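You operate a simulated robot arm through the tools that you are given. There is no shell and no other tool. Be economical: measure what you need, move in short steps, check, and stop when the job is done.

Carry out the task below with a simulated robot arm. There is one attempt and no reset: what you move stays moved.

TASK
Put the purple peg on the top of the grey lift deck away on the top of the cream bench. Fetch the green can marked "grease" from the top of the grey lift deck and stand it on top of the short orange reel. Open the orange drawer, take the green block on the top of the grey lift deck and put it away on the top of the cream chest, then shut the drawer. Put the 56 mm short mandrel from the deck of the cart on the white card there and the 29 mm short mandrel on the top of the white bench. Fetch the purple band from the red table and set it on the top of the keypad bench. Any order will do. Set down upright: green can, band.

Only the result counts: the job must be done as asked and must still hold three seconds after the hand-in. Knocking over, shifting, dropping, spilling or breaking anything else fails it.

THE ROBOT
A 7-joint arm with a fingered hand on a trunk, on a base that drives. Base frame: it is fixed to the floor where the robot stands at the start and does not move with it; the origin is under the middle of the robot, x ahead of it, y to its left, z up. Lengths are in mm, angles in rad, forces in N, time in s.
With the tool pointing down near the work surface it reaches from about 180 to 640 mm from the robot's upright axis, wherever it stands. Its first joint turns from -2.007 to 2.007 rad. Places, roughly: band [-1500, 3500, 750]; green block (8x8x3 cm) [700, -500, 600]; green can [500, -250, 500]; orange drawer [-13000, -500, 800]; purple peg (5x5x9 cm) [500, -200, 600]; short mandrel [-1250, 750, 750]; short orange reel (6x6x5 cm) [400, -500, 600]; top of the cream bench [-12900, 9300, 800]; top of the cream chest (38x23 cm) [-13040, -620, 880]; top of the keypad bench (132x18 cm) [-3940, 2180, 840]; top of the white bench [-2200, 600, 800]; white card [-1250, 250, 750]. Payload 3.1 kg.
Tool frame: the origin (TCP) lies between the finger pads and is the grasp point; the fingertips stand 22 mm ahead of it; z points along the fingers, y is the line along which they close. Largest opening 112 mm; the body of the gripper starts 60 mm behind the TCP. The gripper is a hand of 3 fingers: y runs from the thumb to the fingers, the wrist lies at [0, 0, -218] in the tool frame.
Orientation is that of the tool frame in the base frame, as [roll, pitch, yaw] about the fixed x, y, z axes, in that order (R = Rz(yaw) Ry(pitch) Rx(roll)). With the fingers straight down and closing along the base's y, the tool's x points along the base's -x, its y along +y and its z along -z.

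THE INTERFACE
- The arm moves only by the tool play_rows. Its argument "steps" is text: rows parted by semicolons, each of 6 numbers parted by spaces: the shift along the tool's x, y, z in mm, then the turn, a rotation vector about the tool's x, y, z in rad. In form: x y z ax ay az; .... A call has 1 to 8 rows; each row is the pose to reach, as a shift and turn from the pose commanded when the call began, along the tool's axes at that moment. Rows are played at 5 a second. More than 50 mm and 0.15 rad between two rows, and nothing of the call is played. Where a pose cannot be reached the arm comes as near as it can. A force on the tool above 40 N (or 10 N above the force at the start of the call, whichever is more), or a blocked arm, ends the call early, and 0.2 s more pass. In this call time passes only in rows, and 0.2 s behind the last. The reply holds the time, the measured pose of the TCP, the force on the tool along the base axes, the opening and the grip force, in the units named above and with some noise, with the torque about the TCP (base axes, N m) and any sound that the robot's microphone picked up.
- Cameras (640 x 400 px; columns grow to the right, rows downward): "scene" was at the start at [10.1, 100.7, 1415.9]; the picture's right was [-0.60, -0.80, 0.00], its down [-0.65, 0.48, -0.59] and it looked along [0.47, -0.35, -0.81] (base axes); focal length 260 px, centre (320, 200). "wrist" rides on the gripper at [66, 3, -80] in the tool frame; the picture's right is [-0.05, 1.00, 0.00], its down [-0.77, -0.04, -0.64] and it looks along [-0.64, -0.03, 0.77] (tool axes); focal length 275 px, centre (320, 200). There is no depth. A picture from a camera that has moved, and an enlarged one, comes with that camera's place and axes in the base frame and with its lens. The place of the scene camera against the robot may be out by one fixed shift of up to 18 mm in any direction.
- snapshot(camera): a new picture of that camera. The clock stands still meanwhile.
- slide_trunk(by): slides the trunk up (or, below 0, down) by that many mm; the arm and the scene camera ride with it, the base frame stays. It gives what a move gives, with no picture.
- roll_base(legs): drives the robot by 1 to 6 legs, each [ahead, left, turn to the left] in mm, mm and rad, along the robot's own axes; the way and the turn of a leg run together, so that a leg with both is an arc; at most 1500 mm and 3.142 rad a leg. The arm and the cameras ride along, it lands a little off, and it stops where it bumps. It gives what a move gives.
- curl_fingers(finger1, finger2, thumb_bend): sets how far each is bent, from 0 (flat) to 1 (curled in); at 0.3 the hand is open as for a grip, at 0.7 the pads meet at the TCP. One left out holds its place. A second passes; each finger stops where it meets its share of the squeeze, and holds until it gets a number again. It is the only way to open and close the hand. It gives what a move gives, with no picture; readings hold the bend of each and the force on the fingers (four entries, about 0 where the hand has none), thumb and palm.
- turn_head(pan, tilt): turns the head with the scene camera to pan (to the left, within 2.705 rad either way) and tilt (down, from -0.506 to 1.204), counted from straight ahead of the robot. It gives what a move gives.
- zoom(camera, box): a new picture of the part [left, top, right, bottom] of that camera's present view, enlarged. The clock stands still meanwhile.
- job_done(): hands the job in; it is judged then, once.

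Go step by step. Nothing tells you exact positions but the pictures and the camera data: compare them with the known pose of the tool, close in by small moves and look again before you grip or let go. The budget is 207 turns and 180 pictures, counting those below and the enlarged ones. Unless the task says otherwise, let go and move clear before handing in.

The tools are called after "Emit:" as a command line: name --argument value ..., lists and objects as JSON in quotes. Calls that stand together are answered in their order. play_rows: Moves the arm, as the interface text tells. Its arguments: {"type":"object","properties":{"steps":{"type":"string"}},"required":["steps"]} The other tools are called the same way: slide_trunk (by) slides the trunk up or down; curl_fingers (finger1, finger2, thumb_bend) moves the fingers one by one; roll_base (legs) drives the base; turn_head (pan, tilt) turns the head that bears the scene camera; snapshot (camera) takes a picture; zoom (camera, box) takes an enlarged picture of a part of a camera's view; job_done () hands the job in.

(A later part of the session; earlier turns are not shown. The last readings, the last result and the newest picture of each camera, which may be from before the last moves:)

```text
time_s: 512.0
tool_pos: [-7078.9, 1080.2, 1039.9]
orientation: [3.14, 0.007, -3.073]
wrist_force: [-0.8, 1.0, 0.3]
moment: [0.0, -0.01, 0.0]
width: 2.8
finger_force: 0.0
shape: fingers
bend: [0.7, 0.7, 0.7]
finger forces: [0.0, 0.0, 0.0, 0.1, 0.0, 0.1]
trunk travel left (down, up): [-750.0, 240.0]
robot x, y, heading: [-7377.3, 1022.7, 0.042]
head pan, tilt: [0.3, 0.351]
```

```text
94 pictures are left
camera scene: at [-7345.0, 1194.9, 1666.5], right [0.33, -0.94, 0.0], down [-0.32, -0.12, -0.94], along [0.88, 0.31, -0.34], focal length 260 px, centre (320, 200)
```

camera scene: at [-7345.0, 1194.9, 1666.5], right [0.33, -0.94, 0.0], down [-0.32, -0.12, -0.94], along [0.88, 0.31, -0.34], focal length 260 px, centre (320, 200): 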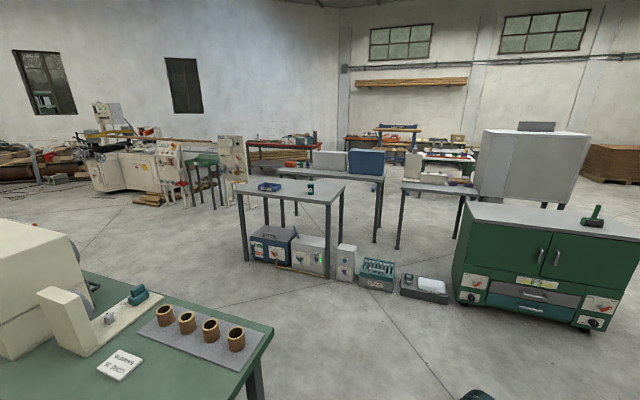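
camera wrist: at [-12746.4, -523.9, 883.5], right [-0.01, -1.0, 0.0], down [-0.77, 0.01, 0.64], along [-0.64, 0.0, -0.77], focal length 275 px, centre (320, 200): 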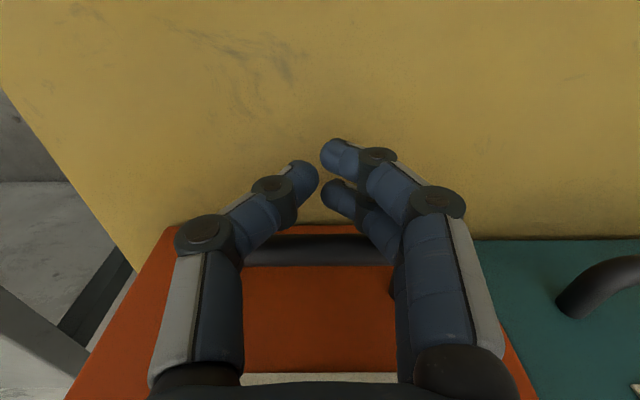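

A gap between the table ends (y≈2850) and a panel (y≈3850) leads east. I go to (-5950,3330) and look along it.

Emit:
roll_base --legs '[[0, 0, -0.043], [1430, 0, 0], [0, 1200, 0], [0, 1110, 0]]'

Emit:
turn_head --pan 0 --tilt 0.45

Emit:
snapshot --camera "scene"

```text
time_s: 530.2
tool_pos: [-5646.9, 3342.8, 1040.1]
orientation: [3.141, 0.01, -3.127]
wrist_force: [0.2, 0.7, 0.0]
moment: [0.0, 0.0, 0.0]
width: 2.6
finger_force: 0.0
shape: fingers
bend: [0.7, 0.7, 0.7]
finger forces: [0.0, 0.0, 0.0, 0.0, 0.0, 0.0]
trunk travel left (down, up): [-750.0, 240.0]
robot x, y, heading: [-5949.6, 3299.7, -0.013]
head pan, tilt: [0.3, 0.351]
```

```text
time_s: 531.0
tool_pos: [-5646.0, 3341.9, 1039.4]
orientation: [3.14, 0.009, -3.128]
wrist_force: [-0.8, -0.4, 1.1]
moment: [-0.02, -0.01, 0.01]
width: 2.9
finger_force: 0.0
shape: fingers
bend: [0.7, 0.7, 0.7]
finger forces: [0.0, 0.0, 0.0, 0.0, 0.1, 0.0]
trunk travel left (down, up): [-750.0, 240.0]
robot x, y, heading: [-5947.2, 3300.8, -0.017]
head pan, tilt: [0.0, 0.45]
```

```text
93 pictures are left
camera scene: at [-5904.5, 3444.3, 1657.4], right [-0.01, -1.0, 0.0], down [-0.43, 0.01, -0.9], along [0.9, -0.01, -0.43], focal length 260 px, centre (320, 200)
```

scene: 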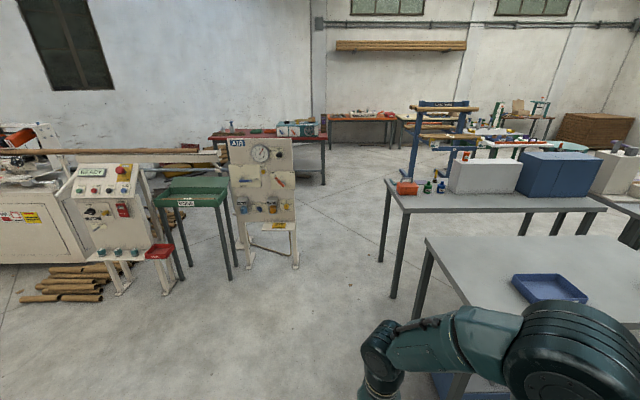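

The gap is ~810 mm wide centred at y≈3235. I approach its mouth and re-check my heading first.

Emit:
roll_base --legs '[[0, -65, 0.015], [1150, 0, 0]]'

Emit:
turn_head --pan 0 --tilt 0.7

Emit:
snapshot --camera "scene"

```text
time_s: 537.5
tool_pos: [-4492.3, 3300.9, 1039.1]
orientation: [3.14, 0.01, -3.091]
wrist_force: [0.2, -0.4, 0.2]
moment: [-0.01, -0.01, -0.01]
width: 2.7
finger_force: 0.0
shape: fingers
bend: [0.7, 0.7, 0.7]
finger forces: [0.1, 0.0, 0.0, 0.0, 0.0, 0.1]
trunk travel left (down, up): [-750.0, 240.0]
robot x, y, heading: [-4791.9, 3248.5, 0.021]
head pan, tilt: [0.0, 0.45]
```

```text
time_s: 538.3
tool_pos: [-4492.3, 3301.8, 1040.4]
orientation: [3.141, 0.009, -3.091]
wrist_force: [0.1, 0.3, 0.1]
moment: [-0.01, 0.04, -0.01]
width: 2.9
finger_force: 0.1
shape: fingers
bend: [0.7, 0.7, 0.7]
finger forces: [0.0, 0.0, 0.0, 0.0, 0.0, 0.1]
trunk travel left (down, up): [-750.0, 240.0]
robot x, y, heading: [-4790.7, 3248.4, 0.026]
head pan, tilt: [0.0, 0.7]
```

```text
92 pictures are left
camera scene: at [-4760.4, 3393.2, 1635.3], right [0.02, -1.0, 0.0], down [-0.64, -0.01, -0.77], along [0.77, 0.02, -0.64], focal length 260 px, centre (320, 200)
```

scene: 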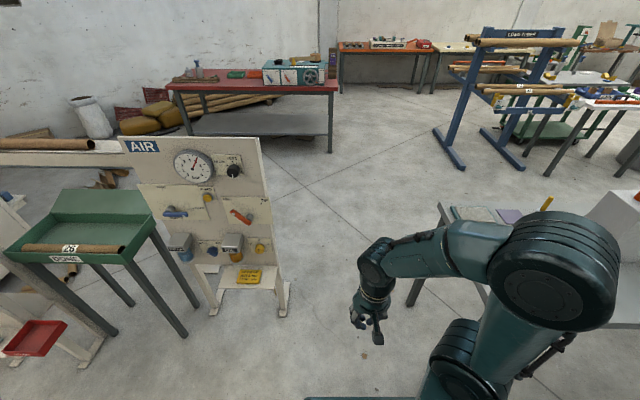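

Passing through the gap, then toward the south end of the red table.

Emit:
roll_base --legs '[[0, 0, -0.026], [1500, 0, 0], [900, 0, 0]]'

Emit:
roll_base --legs '[[0, -430, 0], [850, 0, 0], [0, 0, 1.57]]'

Emit:
turn_head --pan 0 --tilt 0.7

Emit:
snapshot --camera "scene"

```text
time_s: 550.4
tool_pos: [-2103.0, 3332.1, 1040.3]
orientation: [3.14, 0.009, -3.1]
wrist_force: [0.3, -0.2, -0.3]
moment: [0.01, 0.03, 0.02]
width: 2.7
finger_force: 0.0
shape: fingers
bend: [0.7, 0.7, 0.7]
finger forces: [0.0, 0.0, 0.1, 0.0, 0.0, 0.1]
trunk travel left (down, up): [-750.0, 240.0]
robot x, y, heading: [-2407.3, 3284.7, 0.015]
head pan, tilt: [0.0, 0.7]
```

```text
time_s: 561.0
tool_pos: [-1587.1, 3168.6, 1040.3]
orientation: [3.14, 0.01, -1.517]
wrist_force: [0.5, 0.5, 0.0]
moment: [-0.02, 0.01, -0.01]
width: 2.6
finger_force: 0.0
shape: fingers
bend: [0.7, 0.7, 0.7]
finger forces: [0.1, 0.0, 0.1, 0.0, 0.0, 0.0]
trunk travel left (down, up): [-750.0, 240.0]
robot x, y, heading: [-1528.4, 2868.5, 1.597]
head pan, tilt: [0.0, 0.7]
```

```text
time_s: 561.6
tool_pos: [-1587.5, 3168.6, 1040.1]
orientation: [3.14, 0.01, -1.515]
wrist_force: [0.8, -0.5, 0.1]
moment: [-0.02, -0.03, -0.01]
width: 2.9
finger_force: 0.1
shape: fingers
bend: [0.7, 0.7, 0.7]
finger forces: [0.1, 0.0, 0.1, 0.1, 0.0, 0.0]
trunk travel left (down, up): [-750.0, 240.0]
robot x, y, heading: [-1532.8, 2866.8, 1.6]
head pan, tilt: [0.0, 0.7]
```

```text
91 pictures are left
camera scene: at [-1673.9, 2880.4, 1635.2], right [1.0, 0.03, 0.0], down [0.02, -0.64, -0.76], along [-0.02, 0.76, -0.64], focal length 260 px, centre (320, 200)
```

scene: 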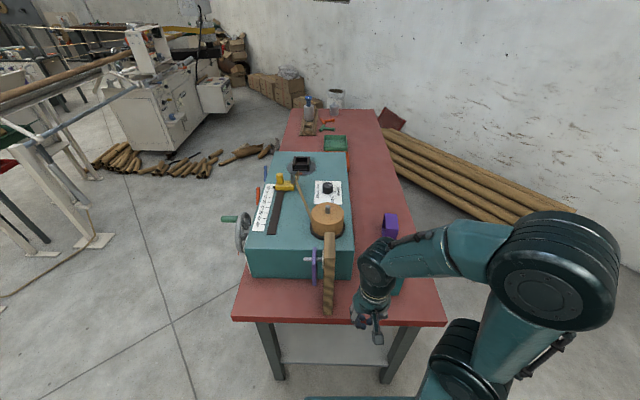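

Emit:
zoom --camera "scene" --box '[220, 180, 460, 340]'

Emit:
snapshot --camera "wrist"

```text
2.50 times, centred on (340, 260) of scene
camera zoom: at [-1673.9, 2880.4, 1635.2], right [1.0, 0.03, 0.0], down [0.02, -0.64, -0.76], along [-0.02, 0.76, -0.64], focal length 649 px, centre (270, 50)
```

zoom: 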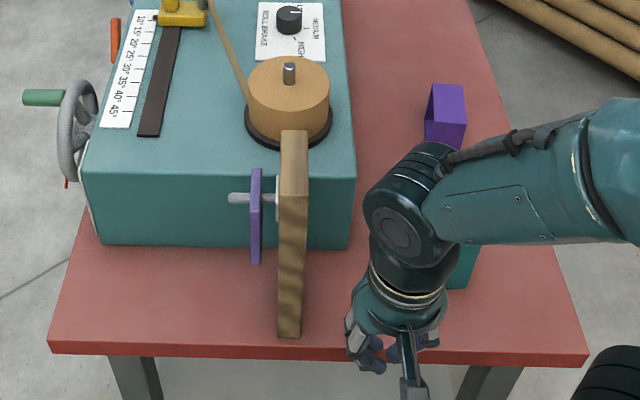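

```text
89 pictures are left
camera wrist: at [-1585.9, 3103.0, 1120.7], right [-1.0, -0.01, 0.0], down [-0.01, 0.77, 0.64], along [-0.01, 0.64, -0.77], focal length 275 px, centre (320, 200)
```

wrist: 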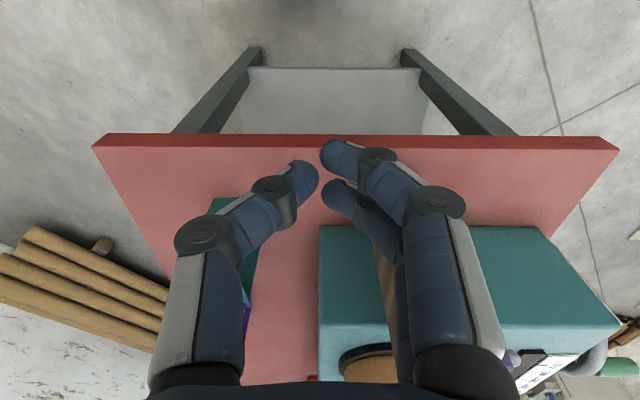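

A purple square piece and a teal piece lie right of the grinder, partly hidden by my hand. I shift the hand and open it to view them.

Emit:
play_rows --steps "0 -40 -20 0 0 0; 0 -80 -40 0 0 0; 0 -125 -60 0 0 0; 0 -165 -80 0 0 0"

Emit:
curl_fingers --finger1 0.3 --finger2 0.3 --thumb_bend 0.3

Emit:
snapshot --camera "wrist"

Emit:
zoom --camera "scene" --box '[220, 180, 460, 340]'

```text
time_s: 562.6
tool_pos: [-1421.1, 3174.9, 1121.9]
orientation: [3.139, 0.01, -1.515]
wrist_force: [-0.8, -0.9, -0.4]
moment: [-0.02, 0.0, 0.0]
width: 2.6
finger_force: 0.1
shape: fingers
bend: [0.7, 0.7, 0.7]
finger forces: [0.0, 0.1, 0.0, 0.0, 0.0, 0.0]
trunk travel left (down, up): [-750.0, 240.0]
robot x, y, heading: [-1532.0, 2869.3, 1.602]
head pan, tilt: [0.0, 0.7]
```

```text
time_s: 563.6
tool_pos: [-1421.9, 3176.0, 1122.0]
orientation: [3.14, 0.01, -1.514]
wrist_force: [-0.1, -0.5, 0.0]
moment: [0.03, 0.03, -0.03]
width: 110.9
finger_force: 0.1
shape: fingers
bend: [0.3, 0.3, 0.3]
finger forces: [0.0, 0.0, 0.1, 0.0, 0.0, 0.0]
trunk travel left (down, up): [-750.0, 240.0]
robot x, y, heading: [-1533.3, 2869.7, 1.601]
head pan, tilt: [0.0, 0.7]
```

```text
88 pictures are left
camera wrist: at [-1421.9, 3109.9, 1202.8], right [-1.0, -0.01, 0.0], down [-0.01, 0.77, 0.64], along [-0.01, 0.64, -0.77], focal length 275 px, centre (320, 200)
```

wrist: 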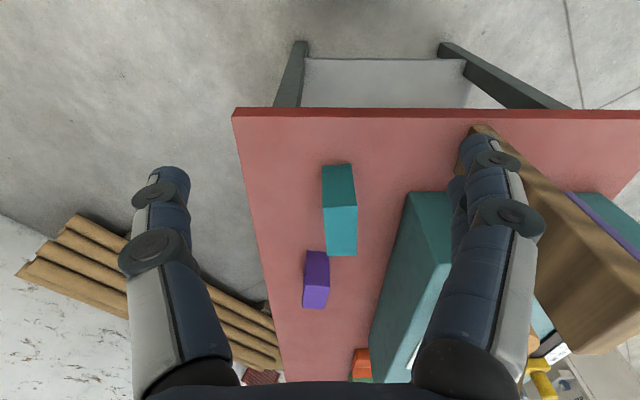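

```text
2.50 times, centred on (340, 260) of scene
camera zoom: at [-1673.9, 2880.3, 1635.2], right [1.0, 0.03, 0.0], down [0.02, -0.64, -0.76], along [-0.02, 0.76, -0.64], focal length 649 px, centre (270, 50)
```

zoom: 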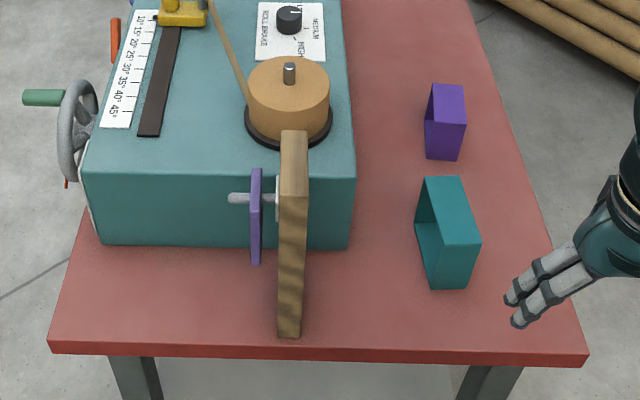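

The purple band stands at about (-1419,3690); it is better reached from the table's +x side. I drive around to (-830,3690) facing -x.

Emit:
roll_base --legs '[[0, -700, 0], [830, 0, 0], [0, 0, 1.54]]'

Emit:
snapshot --camera "wrist"

Emit:
snapshot --camera "scene"

```text
time_s: 575.2
tool_pos: [-1163.7, 3838.9, 1121.6]
orientation: [3.142, 0.009, 0.022]
wrist_force: [0.2, 0.9, 0.2]
moment: [0.0, 0.02, -0.02]
width: 111.3
finger_force: 0.0
shape: fingers
bend: [0.3, 0.3, 0.3]
finger forces: [0.1, 0.0, 0.0, 0.1, 0.0, 0.0]
trunk travel left (down, up): [-750.0, 240.0]
robot x, y, heading: [-855.1, 3720.0, 3.135]
head pan, tilt: [0.0, 0.7]
```

```text
86 pictures are left
camera wrist: at [-1095.8, 3838.2, 1202.8], right [-0.02, -1.0, 0.0], down [-0.77, 0.02, 0.64], along [-0.64, 0.01, -0.77], focal length 275 px, centre (320, 200)
```

wrist: 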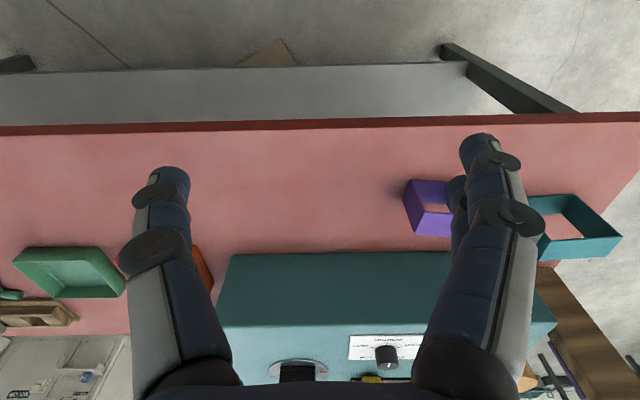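

```text
85 pictures are left
camera scene: at [-872.7, 3558.0, 1635.2], right [0.0, 1.0, 0.0], down [0.64, 0.0, -0.76], along [-0.76, 0.0, -0.64], focal length 260 px, centre (320, 200)
```

scene: 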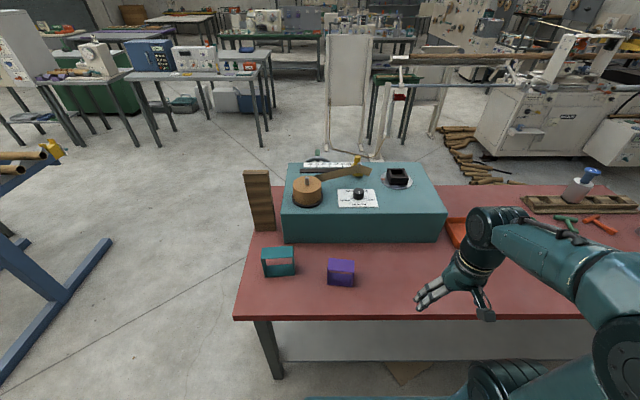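

Both bands are hollow frames. I zoom in on the purple one from both cameras, and on the keypad bench.

Emit:
zoom --camera "scene" --box '[240, 220, 400, 320]'

Emit:
zoom --camera "wrist" --box '[380, 140, 640, 300]'

Emit:
zoom --camera "scene" --box '[0, 0, 280, 160]'

```text
4.00 times, centred on (320, 270) of scene
camera zoom: at [-872.7, 3558.0, 1635.2], right [0.0, 1.0, 0.0], down [0.64, 0.0, -0.76], along [-0.76, 0.0, -0.64], focal length 1038 px, centre (320, -80)
```

zoom: 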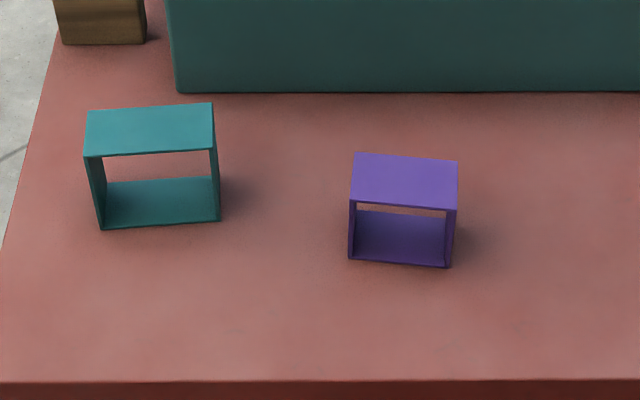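

```text
2.46 times, centred on (510, 220) of wrist
camera zoom: at [-1095.8, 3838.2, 1202.8], right [-0.02, -1.0, 0.0], down [-0.77, 0.02, 0.64], along [-0.64, 0.01, -0.77], focal length 678 px, centre (-148, 151)
```

zoom: 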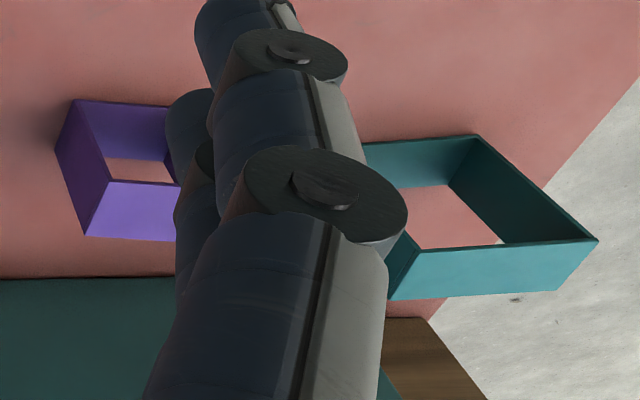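

```text
2.29 times, centred on (140, 80) of scene
camera zoom: at [-872.7, 3558.0, 1635.2], right [0.0, 1.0, 0.0], down [0.64, 0.0, -0.76], along [-0.76, 0.0, -0.64], focal length 593 px, centre (731, 474)
```

zoom: 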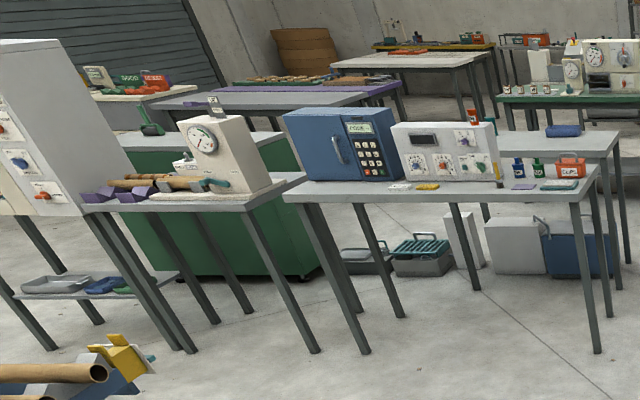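

The purple band is a rectangular tube ~95 mm wide (y), ~63 deep, ~84 high with its opening toward +x, turned ~0.1 rad. I move above it with the hand aligned and open wider.

Emit:
play_rows --steps "-34.9 17.9 15 0 0 0.016; -69.8 35.8 30 0 0 0.032; -104.6 53.6 45 0 0 0.048; -139.5 71.5 60 0 0 0.064; -174.4 89.4 75 0 0 0.08; -209 107 90 0 0 0.096; -244 125 105 0 0 0.112; -279 143 120 0 0 0.127"

Emit:
curl_fingers --finger1 0.22 --finger2 0.22 --thumb_bend 0.22

Emit:
snapshot --camera "wrist"

```text
time_s: 577.0
tool_pos: [-1442.5, 3687.7, 1003.9]
orientation: [3.141, 0.009, -0.103]
wrist_force: [-0.9, -0.1, 0.1]
moment: [0.03, -0.03, -0.03]
width: 111.1
finger_force: 0.1
shape: fingers
bend: [0.3, 0.3, 0.3]
finger forces: [0.1, 0.0, 0.0, 0.0, 0.1, 0.0]
trunk travel left (down, up): [-750.0, 240.0]
robot x, y, heading: [-861.1, 3719.2, 3.136]
head pan, tilt: [0.0, 0.7]
```

```text
time_s: 578.0
tool_pos: [-1440.8, 3689.2, 1004.5]
orientation: [3.139, 0.008, -0.103]
wrist_force: [0.2, -0.3, 0.8]
moment: [0.0, 0.03, -0.02]
width: 125.6
finger_force: 0.1
shape: fingers
bend: [0.22, 0.22, 0.22]
finger forces: [0.0, 0.1, 0.1, 0.0, 0.0, 0.0]
trunk travel left (down, up): [-750.0, 240.0]
robot x, y, heading: [-858.5, 3721.1, 3.132]
head pan, tilt: [0.0, 0.7]
```

```text
81 pictures are left
camera wrist: at [-1374.4, 3679.9, 1086.0], right [-0.15, -0.99, 0.0], down [-0.76, 0.12, 0.64], along [-0.64, 0.09, -0.77], focal length 275 px, centre (320, 200)
```

wrist: 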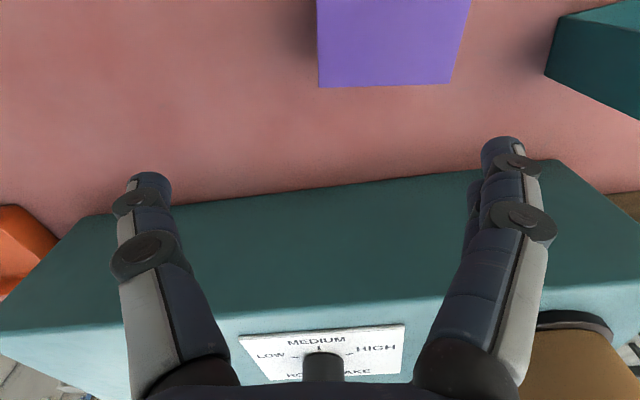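

Triangulating several views: table z≈800, band top z≈890, centre ≈(-1415,3638), ~87 mm wide. I centre above it and check.

Emit:
play_rows --steps "16 24 0 0 0 0; 31 48 0 0 0 0; 31 48 25 0 0 0"

Emit:
snapshot --camera "wrist"

Emit:
zoom --camera "scene" --box '[240, 200, 440, 320]'

```text
time_s: 578.8
tool_pos: [-1414.8, 3638.6, 979.6]
orientation: [3.139, 0.008, -0.106]
wrist_force: [0.1, -0.3, -0.1]
moment: [0.0, -0.02, 0.03]
width: 125.5
finger_force: 0.0
shape: fingers
bend: [0.22, 0.22, 0.22]
finger forces: [0.1, 0.0, 0.1, 0.0, 0.0, 0.1]
trunk travel left (down, up): [-750.0, 240.0]
robot x, y, heading: [-861.2, 3721.3, 3.136]
head pan, tilt: [0.0, 0.7]
```

```text
80 pictures are left
camera wrist: at [-1348.7, 3629.4, 1060.7], right [-0.15, -0.99, 0.0], down [-0.76, 0.12, 0.64], along [-0.64, 0.09, -0.77], focal length 275 px, centre (320, 200)
```

wrist: 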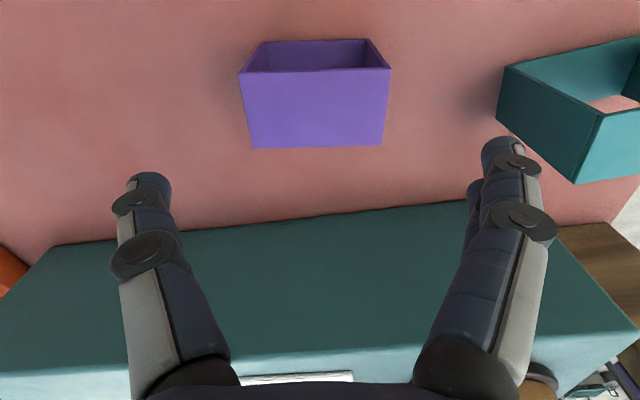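

```text
3.20 times, centred on (340, 260) of scene
camera zoom: at [-874.2, 3558.2, 1635.2], right [0.01, 1.0, 0.0], down [0.64, 0.0, -0.76], along [-0.76, 0.0, -0.64], focal length 831 px, centre (256, 8)
```

zoom: 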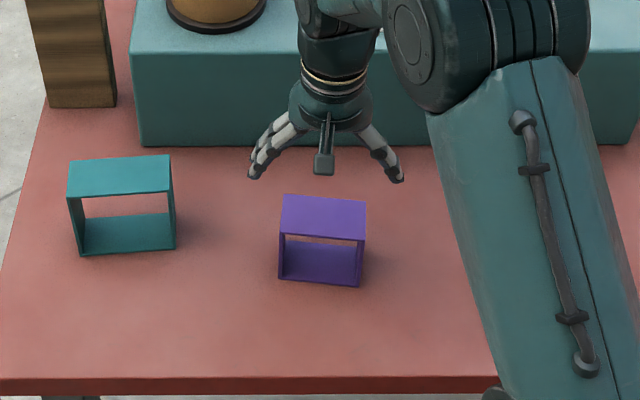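

Centred. Lowering to z≈848 around the band.

Emit:
play_rows --steps "-1 -1 40 0 0 0; -1 -1 80 0 0 0; -1 -1 110 0 0 0; -1 -1 128 0 0 0"

Emit:
snapshot --camera "wrist"

```text
time_s: 579.8
tool_pos: [-1415.3, 3639.7, 858.3]
orientation: [3.134, 0.024, -0.103]
wrist_force: [-5.5, 3.3, 41.2]
moment: [0.14, -0.24, -0.04]
width: 135.9
finger_force: 18.9
shape: fingers
bend: [0.22, 0.22, 0.22]
finger forces: [8.9, 7.6, 0.0, 0.0, 21.4, 0.0]
trunk travel left (down, up): [-750.0, 240.0]
robot x, y, heading: [-856.9, 3719.3, 3.133]
head pan, tilt: [0.0, 0.7]
```

```text
78 pictures are left
camera wrist: at [-1347.9, 3630.8, 937.8], right [-0.15, -0.99, 0.01], down [-0.75, 0.12, 0.65], along [-0.65, 0.09, -0.76], focal length 275 px, centre (320, 200)
```

wrist: 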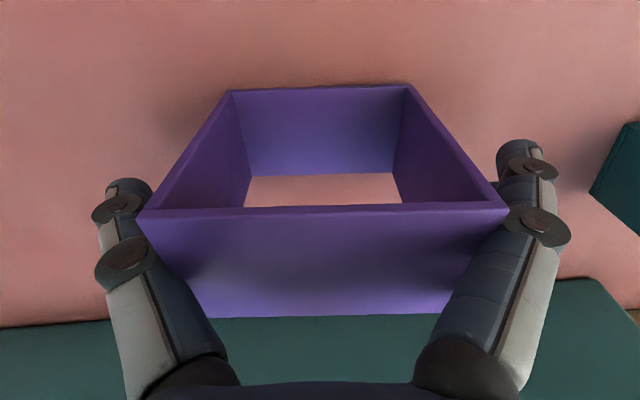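

The band touched the inner flanks of the fingers; the hand went too deep. I rise 20 mm and check that nothing shifted.

Emit:
play_rows --steps "0 0 -8 0 0 0; 0 0 -20 0 0 0"

Emit:
snapshot --camera "wrist"

```text
time_s: 580.4
tool_pos: [-1414.1, 3638.4, 871.4]
orientation: [3.14, 0.007, -0.103]
wrist_force: [-0.3, -0.4, 1.5]
moment: [0.01, 0.02, 0.01]
width: 126.0
finger_force: 0.1
shape: fingers
bend: [0.22, 0.22, 0.22]
finger forces: [0.0, 0.1, 0.0, 0.0, 0.0, 0.1]
trunk travel left (down, up): [-750.0, 240.0]
robot x, y, heading: [-857.9, 3716.5, 3.137]
head pan, tilt: [0.0, 0.7]
```

```text
77 pictures are left
camera wrist: at [-1349.0, 3629.1, 952.4], right [-0.15, -0.99, 0.0], down [-0.76, 0.12, 0.64], along [-0.63, 0.09, -0.77], focal length 275 px, centre (320, 200)
```

wrist: 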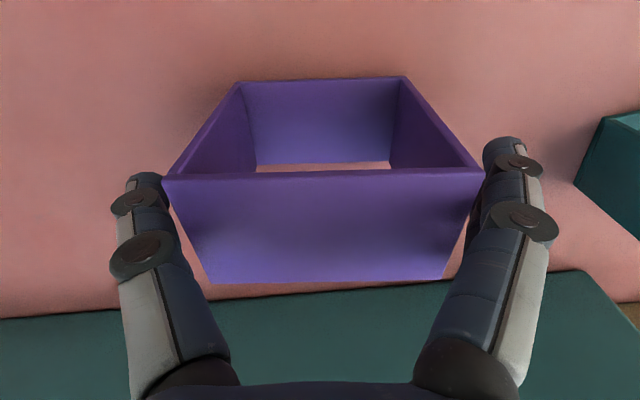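

Clear again and still centred. Closing the hand.

Emit:
curl_fingers --finger1 0.6 --finger2 0.6 --thumb_bend 0.6

Emit:
snapshot --camera "wrist"

```text
time_s: 581.4
tool_pos: [-1416.6, 3638.0, 872.1]
orientation: [3.141, 0.009, -0.103]
wrist_force: [-0.2, 0.1, -0.1]
moment: [-0.01, -0.01, -0.03]
width: 86.6
finger_force: 33.7
shape: fingers
bend: [0.52, 0.52, 0.53]
finger forces: [16.8, 16.8, 0.0, 0.0, 34.0, 0.1]
trunk travel left (down, up): [-750.0, 240.0]
robot x, y, heading: [-860.4, 3719.3, 3.135]
head pan, tilt: [0.0, 0.7]
```

```text
76 pictures are left
camera wrist: at [-1350.4, 3629.5, 953.1], right [-0.15, -0.99, 0.0], down [-0.76, 0.12, 0.64], along [-0.64, 0.09, -0.77], focal length 275 px, centre (320, 200)
```

wrist: 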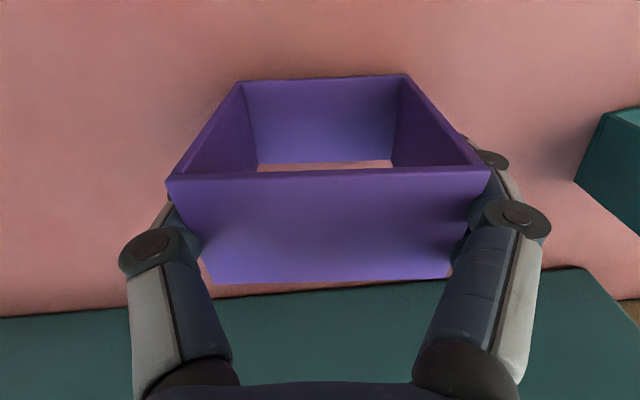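

Held at 34 N, more than needed; I ease it a little and lift slightly to test.

Emit:
curl_fingers --finger1 0.48 --finger2 0.48 --thumb_bend 0.49

Emit:
play_rows --steps "0 0 -5 0 0 0; 0 0 -20 0 0 0"

Emit:
snapshot --camera "wrist"

```text
time_s: 582.4
tool_pos: [-1416.8, 3639.2, 874.0]
orientation: [3.14, 0.008, -0.103]
wrist_force: [0.1, -0.6, 1.3]
moment: [-0.14, 0.01, 0.0]
width: 90.6
finger_force: 27.3
shape: fingers
bend: [0.44, 0.44, 0.46]
finger forces: [14.0, 13.6, 0.1, 0.0, 27.0, 0.1]
trunk travel left (down, up): [-750.0, 240.0]
robot x, y, heading: [-857.4, 3714.5, 3.137]
head pan, tilt: [0.0, 0.7]
```

```text
time_s: 583.0
tool_pos: [-1416.1, 3638.9, 892.2]
orientation: [3.14, 0.009, -0.104]
wrist_force: [0.0, 0.0, -2.2]
moment: [-0.02, -0.02, 0.0]
width: 90.9
finger_force: 27.4
shape: fingers
bend: [0.44, 0.44, 0.46]
finger forces: [13.6, 13.2, 0.0, 0.0, 27.4, 0.0]
trunk travel left (down, up): [-750.0, 240.0]
robot x, y, heading: [-860.8, 3719.3, 3.138]
head pan, tilt: [0.0, 0.7]
```

```text
75 pictures are left
camera wrist: at [-1349.0, 3630.3, 972.5], right [-0.15, -0.99, 0.0], down [-0.76, 0.12, 0.64], along [-0.64, 0.09, -0.77], focal length 275 px, centre (320, 200)
```

wrist: 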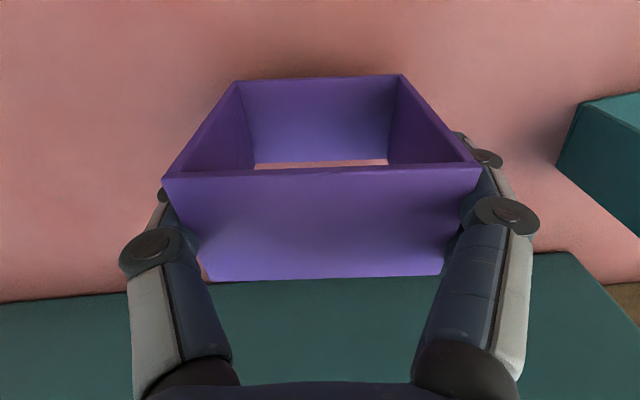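

The springy band is held. I lift it and retract, then drive toward the keypad bench's front side.

Emit:
play_rows --steps "0 0 -45 0 0 0; 0 0 -90 0 0 0; 0 0 -135 0 0 0; 0 0 -180 0 0 0; 0 0 -215 0 0 0"

Emit:
play_rows --steps "40 -4 0 0 0 0; 80 -8 0 0 0 0; 120 -12 0 0 0 0; 160 -16 0 0 0 0; 200 -20 0 0 0 0; 240 -24 0 0 0 0; 250 -26 0 0 0 -0.1"

Emit:
roll_base --legs '[[-250, 0, 0.004], [0, 970, 0], [1300, 0, 0], [1250, 0, 0]]'

Emit:
turn_head --pan 0.4 --tilt 0.6

Emit:
snapshot --camera "scene"

```text
time_s: 584.2
tool_pos: [-1412.4, 3639.4, 1106.2]
orientation: [3.141, 0.01, -0.103]
wrist_force: [-0.9, 0.5, 0.1]
moment: [-0.01, -0.01, -0.01]
width: 90.6
finger_force: 26.3
shape: fingers
bend: [0.44, 0.44, 0.45]
finger forces: [13.4, 13.1, 0.1, 0.0, 27.0, 0.0]
trunk travel left (down, up): [-750.0, 240.0]
robot x, y, heading: [-862.6, 3720.3, 3.135]
head pan, tilt: [0.0, 0.7]
```

```text
time_s: 585.8
tool_pos: [-1162.9, 3637.1, 1104.7]
orientation: [-3.141, 0.009, -0.006]
wrist_force: [-0.6, -0.4, -0.1]
moment: [0.0, 0.0, 0.0]
width: 90.7
finger_force: 27.0
shape: fingers
bend: [0.44, 0.44, 0.45]
finger forces: [13.2, 12.9, 0.0, 0.1, 26.8, 0.1]
trunk travel left (down, up): [-750.0, 240.0]
robot x, y, heading: [-859.0, 3719.1, 3.136]
head pan, tilt: [0.0, 0.7]
```

```text
time_s: 604.5
tool_pos: [-3505.2, 2656.3, 1103.8]
orientation: [3.141, 0.009, 0.028]
wrist_force: [1.1, -0.8, 0.0]
moment: [-0.01, 0.01, 0.0]
width: 90.6
finger_force: 26.1
shape: fingers
bend: [0.44, 0.44, 0.45]
finger forces: [13.2, 13.1, 0.1, 0.0, 26.8, 0.0]
trunk travel left (down, up): [-750.0, 240.0]
robot x, y, heading: [-3204.9, 2746.8, -3.117]
head pan, tilt: [0.0, 0.7]
```

```text
time_s: 605.4
tool_pos: [-3504.3, 2656.4, 1103.9]
orientation: [3.14, 0.01, 0.027]
wrist_force: [0.6, 0.7, -0.7]
moment: [-0.01, 0.01, 0.0]
width: 90.5
finger_force: 26.2
shape: fingers
bend: [0.44, 0.44, 0.45]
finger forces: [13.3, 13.0, 0.1, 0.1, 26.8, 0.0]
trunk travel left (down, up): [-750.0, 240.0]
robot x, y, heading: [-3203.2, 2750.2, -3.116]
head pan, tilt: [0.4, 0.6]
```

```text
74 pictures are left
camera scene: at [-3209.0, 2551.2, 1643.8], right [-0.41, 0.91, 0.0], down [0.51, 0.23, -0.82], along [-0.75, -0.34, -0.57], focal length 260 px, centre (320, 200)
```

scene: 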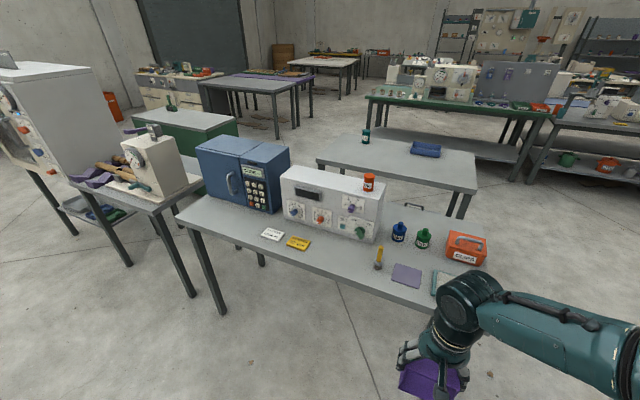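

Free strip between the yellow card and the yellow pen, around (-3925,2310). I position the robot in front of it.

Emit:
roll_base --legs '[[0, 0, -0.025], [0, 450, 0], [150, 0, 0]]'

Emit:
turn_head --pan 0 --tilt 0.9

Emit:
snapshot --camera "scene"

Emit:
snapshot --camera "wrist"

```text
time_s: 609.4
tool_pos: [-3656.6, 2217.0, 1103.7]
orientation: [3.139, 0.009, -0.005]
wrist_force: [0.3, 0.1, 0.7]
moment: [0.01, -0.05, -0.01]
width: 90.4
finger_force: 26.3
shape: fingers
bend: [0.44, 0.44, 0.45]
finger forces: [13.3, 13.0, 0.0, 0.1, 26.8, 0.1]
trunk travel left (down, up): [-750.0, 240.0]
robot x, y, heading: [-3353.5, 2299.2, 3.135]
head pan, tilt: [0.4, 0.6]
```

```text
time_s: 610.3
tool_pos: [-3655.2, 2215.6, 1105.4]
orientation: [3.139, 0.009, -0.006]
wrist_force: [0.3, 0.3, -1.3]
moment: [-0.01, 0.0, 0.01]
width: 90.5
finger_force: 27.0
shape: fingers
bend: [0.44, 0.44, 0.45]
finger forces: [13.3, 13.0, 0.1, 0.0, 26.7, 0.0]
trunk travel left (down, up): [-750.0, 240.0]
robot x, y, heading: [-3356.6, 2295.0, 3.136]
head pan, tilt: [0.0, 0.901]
```

```text
73 pictures are left
camera scene: at [-3356.2, 2135.8, 1619.1], right [0.01, 1.0, 0.0], down [0.78, 0.0, -0.62], along [-0.62, 0.0, -0.78], focal length 260 px, centre (320, 200)
```

scene: 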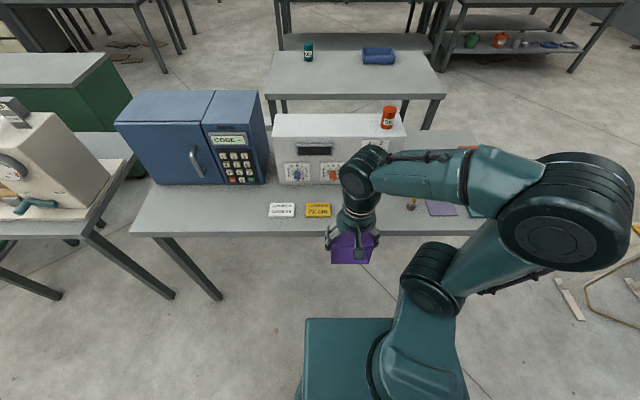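

```text
72 pictures are left
camera wrist: at [-3588.5, 2214.5, 1185.1], right [-0.05, -1.0, 0.0], down [-0.76, 0.04, 0.64], along [-0.64, 0.03, -0.77], focal length 275 px, centre (320, 200)
```

wrist: 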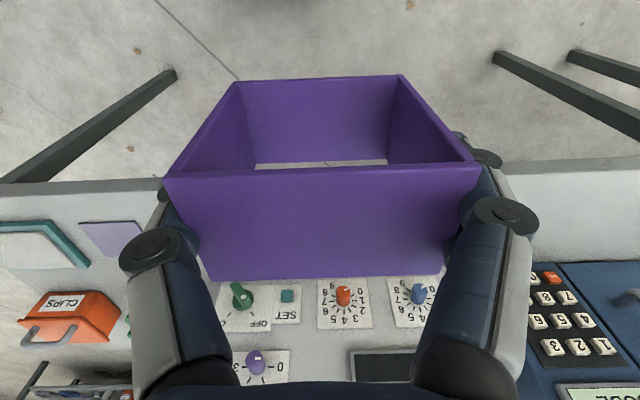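

Target (-3925,2320). Moving the band there and lowering partway.

Emit:
play_rows --steps "-39 -15 0 0 0 0; -78 -30 0 0 0 0; -117 -45 0 0 0 0; -156 -60 0 0 0 0; -195 -75 0 0 0 0; -234 -90 0 0 0 0; -271 -103 0 0 0 0"

Emit:
play_rows --steps "0 0 40 0 0 0; 0 0 80 0 0 0; 0 0 120 0 0 0; 0 0 155 0 0 0"

Emit:
snapshot --camera "wrist"

Emit:
zoom --camera "scene" --box '[250, 120, 490, 280]'

```text
time_s: 611.9
tool_pos: [-3929.0, 2321.4, 1107.5]
orientation: [3.14, 0.006, -0.005]
wrist_force: [-0.8, -0.4, -1.1]
moment: [0.01, -0.01, -0.01]
width: 90.7
finger_force: 26.3
shape: fingers
bend: [0.44, 0.44, 0.45]
finger forces: [13.1, 12.7, 0.1, 0.0, 26.3, 0.1]
trunk travel left (down, up): [-750.0, 240.0]
robot x, y, heading: [-3351.7, 2296.6, 3.137]
head pan, tilt: [0.0, 0.901]
```

```text
time_s: 612.9
tool_pos: [-3927.9, 2321.4, 951.1]
orientation: [3.14, 0.009, -0.005]
wrist_force: [-0.3, -0.6, -0.6]
moment: [0.0, -0.01, 0.03]
width: 90.9
finger_force: 25.9
shape: fingers
bend: [0.44, 0.44, 0.45]
finger forces: [13.0, 12.7, 0.0, 0.0, 26.2, 0.1]
trunk travel left (down, up): [-750.0, 240.0]
robot x, y, heading: [-3350.3, 2298.5, 3.132]
head pan, tilt: [0.0, 0.901]
```

```text
71 pictures are left
camera wrist: at [-3861.2, 2319.6, 1031.9], right [-0.05, -1.0, 0.0], down [-0.77, 0.04, 0.64], along [-0.64, 0.03, -0.77], focal length 275 px, centre (320, 200)
```

wrist: 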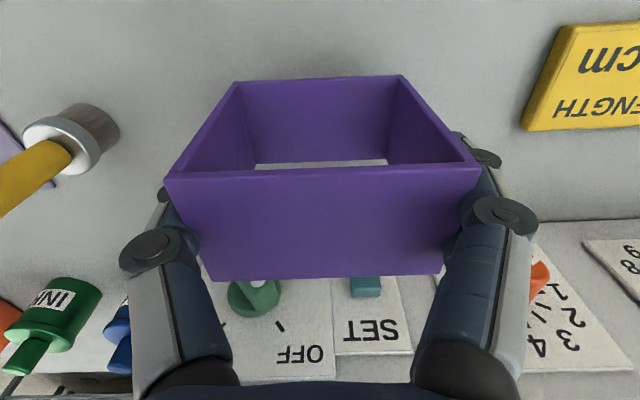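

```text
2.50 times, centred on (370, 200) of scene
camera zoom: at [-3357.4, 2136.0, 1619.1], right [0.01, 1.0, 0.0], down [0.78, 0.0, -0.62], along [-0.62, 0.0, -0.78], focal length 649 px, centre (195, 200)
```

zoom: 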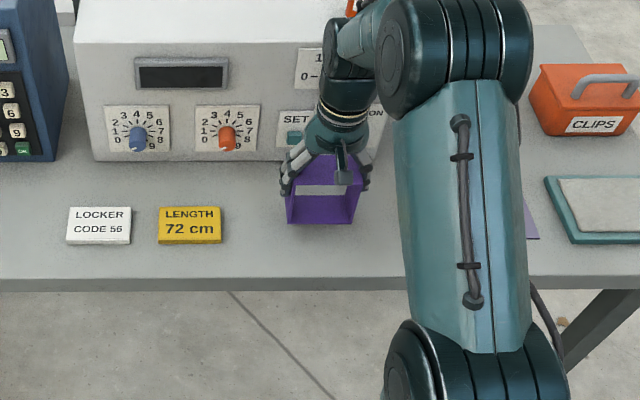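

Good clearance on all sides. I shift 12 mm outward and lower gently to contact.

Emit:
play_rows --steps "6 0 10 0 0 0; 12 0 20 0 0 0; 12 0 28 0 0 0"

Emit:
play_rows --steps "0 0 3 0 0 0; 0 0 6 0 0 0"

```text
time_s: 613.7
tool_pos: [-3915.2, 2321.3, 922.4]
orientation: [3.139, 0.009, -0.005]
wrist_force: [-0.4, -0.9, 2.2]
moment: [-0.09, 0.05, 0.05]
width: 90.4
finger_force: 27.1
shape: fingers
bend: [0.44, 0.44, 0.45]
finger forces: [13.6, 13.2, 0.1, 0.1, 26.9, 0.1]
trunk travel left (down, up): [-750.0, 240.0]
robot x, y, heading: [-3352.7, 2297.7, 3.138]
head pan, tilt: [0.0, 0.901]
```

```text
time_s: 614.3
tool_pos: [-3915.5, 2321.5, 920.5]
orientation: [3.14, 0.017, -0.006]
wrist_force: [-4.9, 3.9, 26.7]
moment: [-0.46, -0.09, -0.05]
width: 91.6
finger_force: 28.4
shape: fingers
bend: [0.44, 0.44, 0.46]
finger forces: [14.4, 13.2, 0.0, 0.1, 29.5, 0.0]
trunk travel left (down, up): [-750.0, 240.0]
robot x, y, heading: [-3349.2, 2298.7, 3.132]
head pan, tilt: [0.0, 0.901]
```

Contact reached. I back off the pressure and look before opening.

Emit:
play_rows --steps "0 0 -5 0 0 0"

Emit:
curl_fingers --finger1 0.22 --finger2 0.22 --thumb_bend 0.22

Emit:
snapshot --camera "wrist"

```text
time_s: 614.7
tool_pos: [-3914.4, 2320.5, 922.9]
orientation: [3.14, 0.008, -0.005]
wrist_force: [-3.0, 2.4, 9.8]
moment: [-0.25, -0.06, -0.03]
width: 91.4
finger_force: 25.2
shape: fingers
bend: [0.44, 0.44, 0.46]
finger forces: [12.3, 11.9, 0.0, 0.0, 26.4, 0.0]
trunk travel left (down, up): [-750.0, 240.0]
robot x, y, heading: [-3352.2, 2297.7, 3.133]
head pan, tilt: [0.0, 0.901]
```

```text
time_s: 615.7
tool_pos: [-3916.4, 2320.9, 923.0]
orientation: [3.14, 0.01, -0.005]
wrist_force: [-0.5, -0.1, -0.4]
moment: [-0.03, -0.01, -0.02]
width: 125.3
finger_force: 0.0
shape: fingers
bend: [0.22, 0.22, 0.22]
finger forces: [0.0, 0.0, 0.0, 0.0, 0.0, 0.0]
trunk travel left (down, up): [-750.0, 240.0]
robot x, y, heading: [-3352.9, 2298.6, 3.134]
head pan, tilt: [0.0, 0.901]
```

```text
69 pictures are left
camera wrist: at [-3848.9, 2318.7, 1003.3], right [-0.05, -1.0, 0.0], down [-0.76, 0.04, 0.64], along [-0.64, 0.03, -0.77], focal length 275 px, centre (320, 200)
```

wrist: 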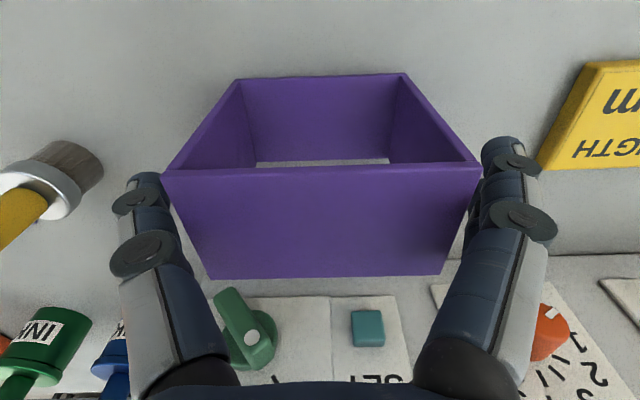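

Released and standing. I rise straight up and retract.

Emit:
play_rows --steps "0 0 -20 0 0 0; 0 0 -60 0 0 0; 0 0 -100 0 0 0; 0 0 -145 0 0 0; 0 0 -185 0 0 0; 40 0 -195 0 0 0; 85 0 -195 0 0 0; 130 0 -195 0 0 0"

Emit:
play_rows --steps "45 0 0 0 0 0; 90 0 0 0 0 0; 130 0 0 0 0 0"

Emit:
zoom --camera "scene" --box '[250, 120, 490, 280]'

```text
time_s: 617.5
tool_pos: [-3783.2, 2322.8, 1117.3]
orientation: [3.14, 0.01, -0.004]
wrist_force: [0.0, -0.3, -0.2]
moment: [0.04, 0.01, 0.05]
width: 125.3
finger_force: 0.1
shape: fingers
bend: [0.22, 0.22, 0.22]
finger forces: [0.0, 0.0, 0.0, 0.0, 0.0, 0.1]
trunk travel left (down, up): [-750.0, 240.0]
robot x, y, heading: [-3352.0, 2298.4, 3.136]
head pan, tilt: [0.0, 0.901]
```

```text
time_s: 618.3
tool_pos: [-3652.7, 2320.7, 1117.9]
orientation: [3.14, 0.011, -0.01]
wrist_force: [-0.4, 0.4, 0.1]
moment: [0.05, 0.02, -0.01]
width: 125.5
finger_force: 0.1
shape: fingers
bend: [0.22, 0.22, 0.22]
finger forces: [0.1, 0.1, 0.0, 0.1, 0.1, 0.1]
trunk travel left (down, up): [-750.0, 240.0]
robot x, y, heading: [-3350.2, 2300.7, 3.137]
head pan, tilt: [0.0, 0.901]
```

```text
2.50 times, centred on (370, 200) of scene
camera zoom: at [-3353.8, 2135.6, 1619.0], right [0.01, 1.0, 0.0], down [0.78, 0.0, -0.62], along [-0.62, 0.0, -0.78], focal length 649 px, centre (195, 200)
```

zoom: 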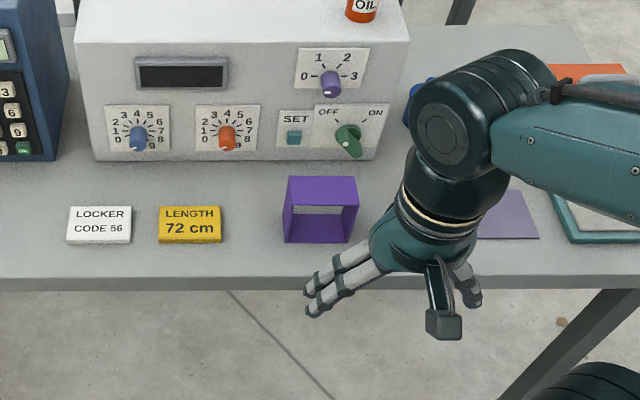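

The band stands on the bench. Next the mandrels; I look toward the white bench and the cart from here.

Emit:
turn_head --pan 2.2 --tilt 0.4

Emit:
snapshot --camera "scene"

```text
time_s: 620.3
tool_pos: [-3655.3, 2319.6, 1117.6]
orientation: [3.139, 0.008, -0.007]
wrist_force: [-0.2, 0.5, -0.2]
moment: [0.01, -0.01, -0.02]
width: 125.1
finger_force: 0.2
shape: fingers
bend: [0.22, 0.22, 0.22]
finger forces: [0.0, 0.1, 0.0, 0.0, 0.1, 0.0]
trunk travel left (down, up): [-750.0, 240.0]
robot x, y, heading: [-3349.8, 2298.2, 3.134]
head pan, tilt: [2.201, 0.4]
```

```text
67 pictures are left
camera scene: at [-3226.8, 2060.3, 1662.1], right [-0.81, -0.58, 0.0], down [-0.23, 0.32, -0.92], along [0.54, -0.75, -0.39], focal length 260 px, centre (320, 200)
```

scene: 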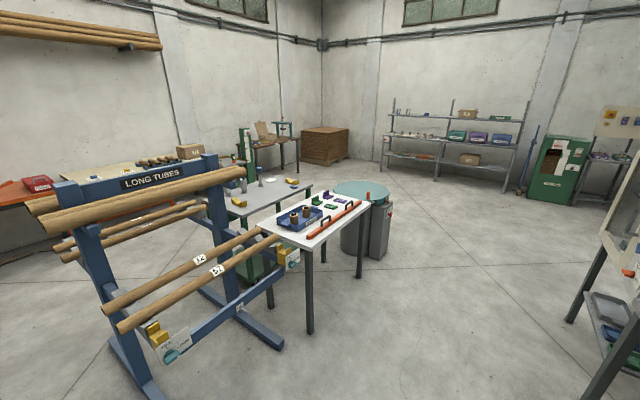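

Emit:
zoom --camera "scene" --box '[220, 160, 400, 280]'

```text
3.33 times, centred on (310, 220) of scene
camera zoom: at [-3226.8, 2060.3, 1662.1], right [-0.81, -0.58, 0.0], down [-0.23, 0.32, -0.92], along [0.54, -0.75, -0.39], focal length 865 px, centre (353, 133)
```

zoom: 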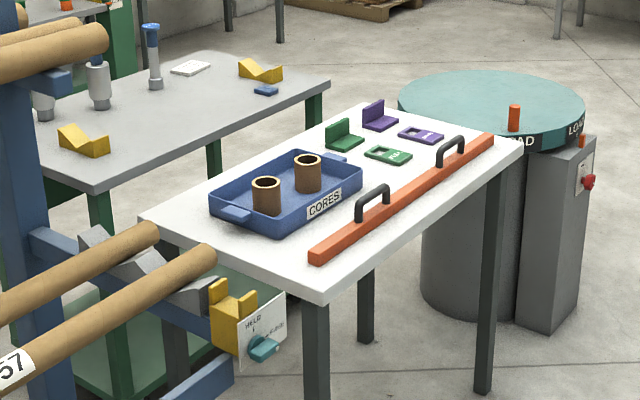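

White bench is accessible from the west; the cart from the east. I drive to the cart's east side at about (-650,550) facing -x.

Emit:
roll_base --legs '[[0, -450, 0.006], [-1350, 0, 0], [-1350, 0, 0]]'

Emit:
roll_base --legs '[[0, 1150, 0], [0, 1030, 0]]'

Emit:
turn_head --pan 0 --tilt 0.7

Emit:
snapshot --camera "scene"

```text
time_s: 635.7
tool_pos: [-963.4, 2675.8, 1118.5]
orientation: [3.141, 0.009, -0.046]
wrist_force: [0.3, 1.0, -0.1]
moment: [-0.03, 0.01, 0.02]
width: 125.6
finger_force: 0.0
shape: fingers
bend: [0.22, 0.22, 0.22]
finger forces: [0.1, 0.0, 0.0, 0.0, 0.1, 0.0]
trunk travel left (down, up): [-750.0, 240.0]
robot x, y, heading: [-664.4, 2645.8, 3.094]
head pan, tilt: [2.201, 0.4]
```

```text
time_s: 646.5
tool_pos: [-1039.5, 485.9, 1117.8]
orientation: [3.138, 0.008, -0.027]
wrist_force: [0.1, -0.4, -0.4]
moment: [0.0, 0.02, -0.02]
width: 125.7
finger_force: 0.0
shape: fingers
bend: [0.22, 0.22, 0.22]
finger forces: [0.0, 0.0, 0.0, 0.1, 0.1, 0.0]
trunk travel left (down, up): [-750.0, 240.0]
robot x, y, heading: [-736.5, 456.6, 3.111]
head pan, tilt: [2.201, 0.4]
```

```text
time_s: 648.6
tool_pos: [-1039.5, 486.5, 1117.4]
orientation: [3.141, 0.008, -0.026]
wrist_force: [0.0, 0.3, 0.2]
moment: [-0.02, -0.02, 0.03]
width: 125.6
finger_force: 0.1
shape: fingers
bend: [0.22, 0.22, 0.22]
finger forces: [0.1, 0.0, 0.0, 0.1, 0.1, 0.0]
trunk travel left (down, up): [-750.0, 240.0]
robot x, y, heading: [-736.5, 458.8, 3.114]
head pan, tilt: [0.0, 0.7]
```

```text
65 pictures are left
camera scene: at [-755.4, 296.7, 1635.2], right [0.03, 1.0, 0.0], down [0.64, -0.02, -0.77], along [-0.76, 0.02, -0.64], focal length 260 px, centre (320, 200)
```

scene: 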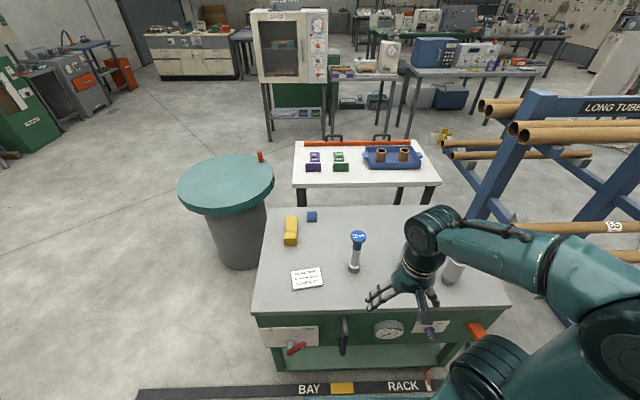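

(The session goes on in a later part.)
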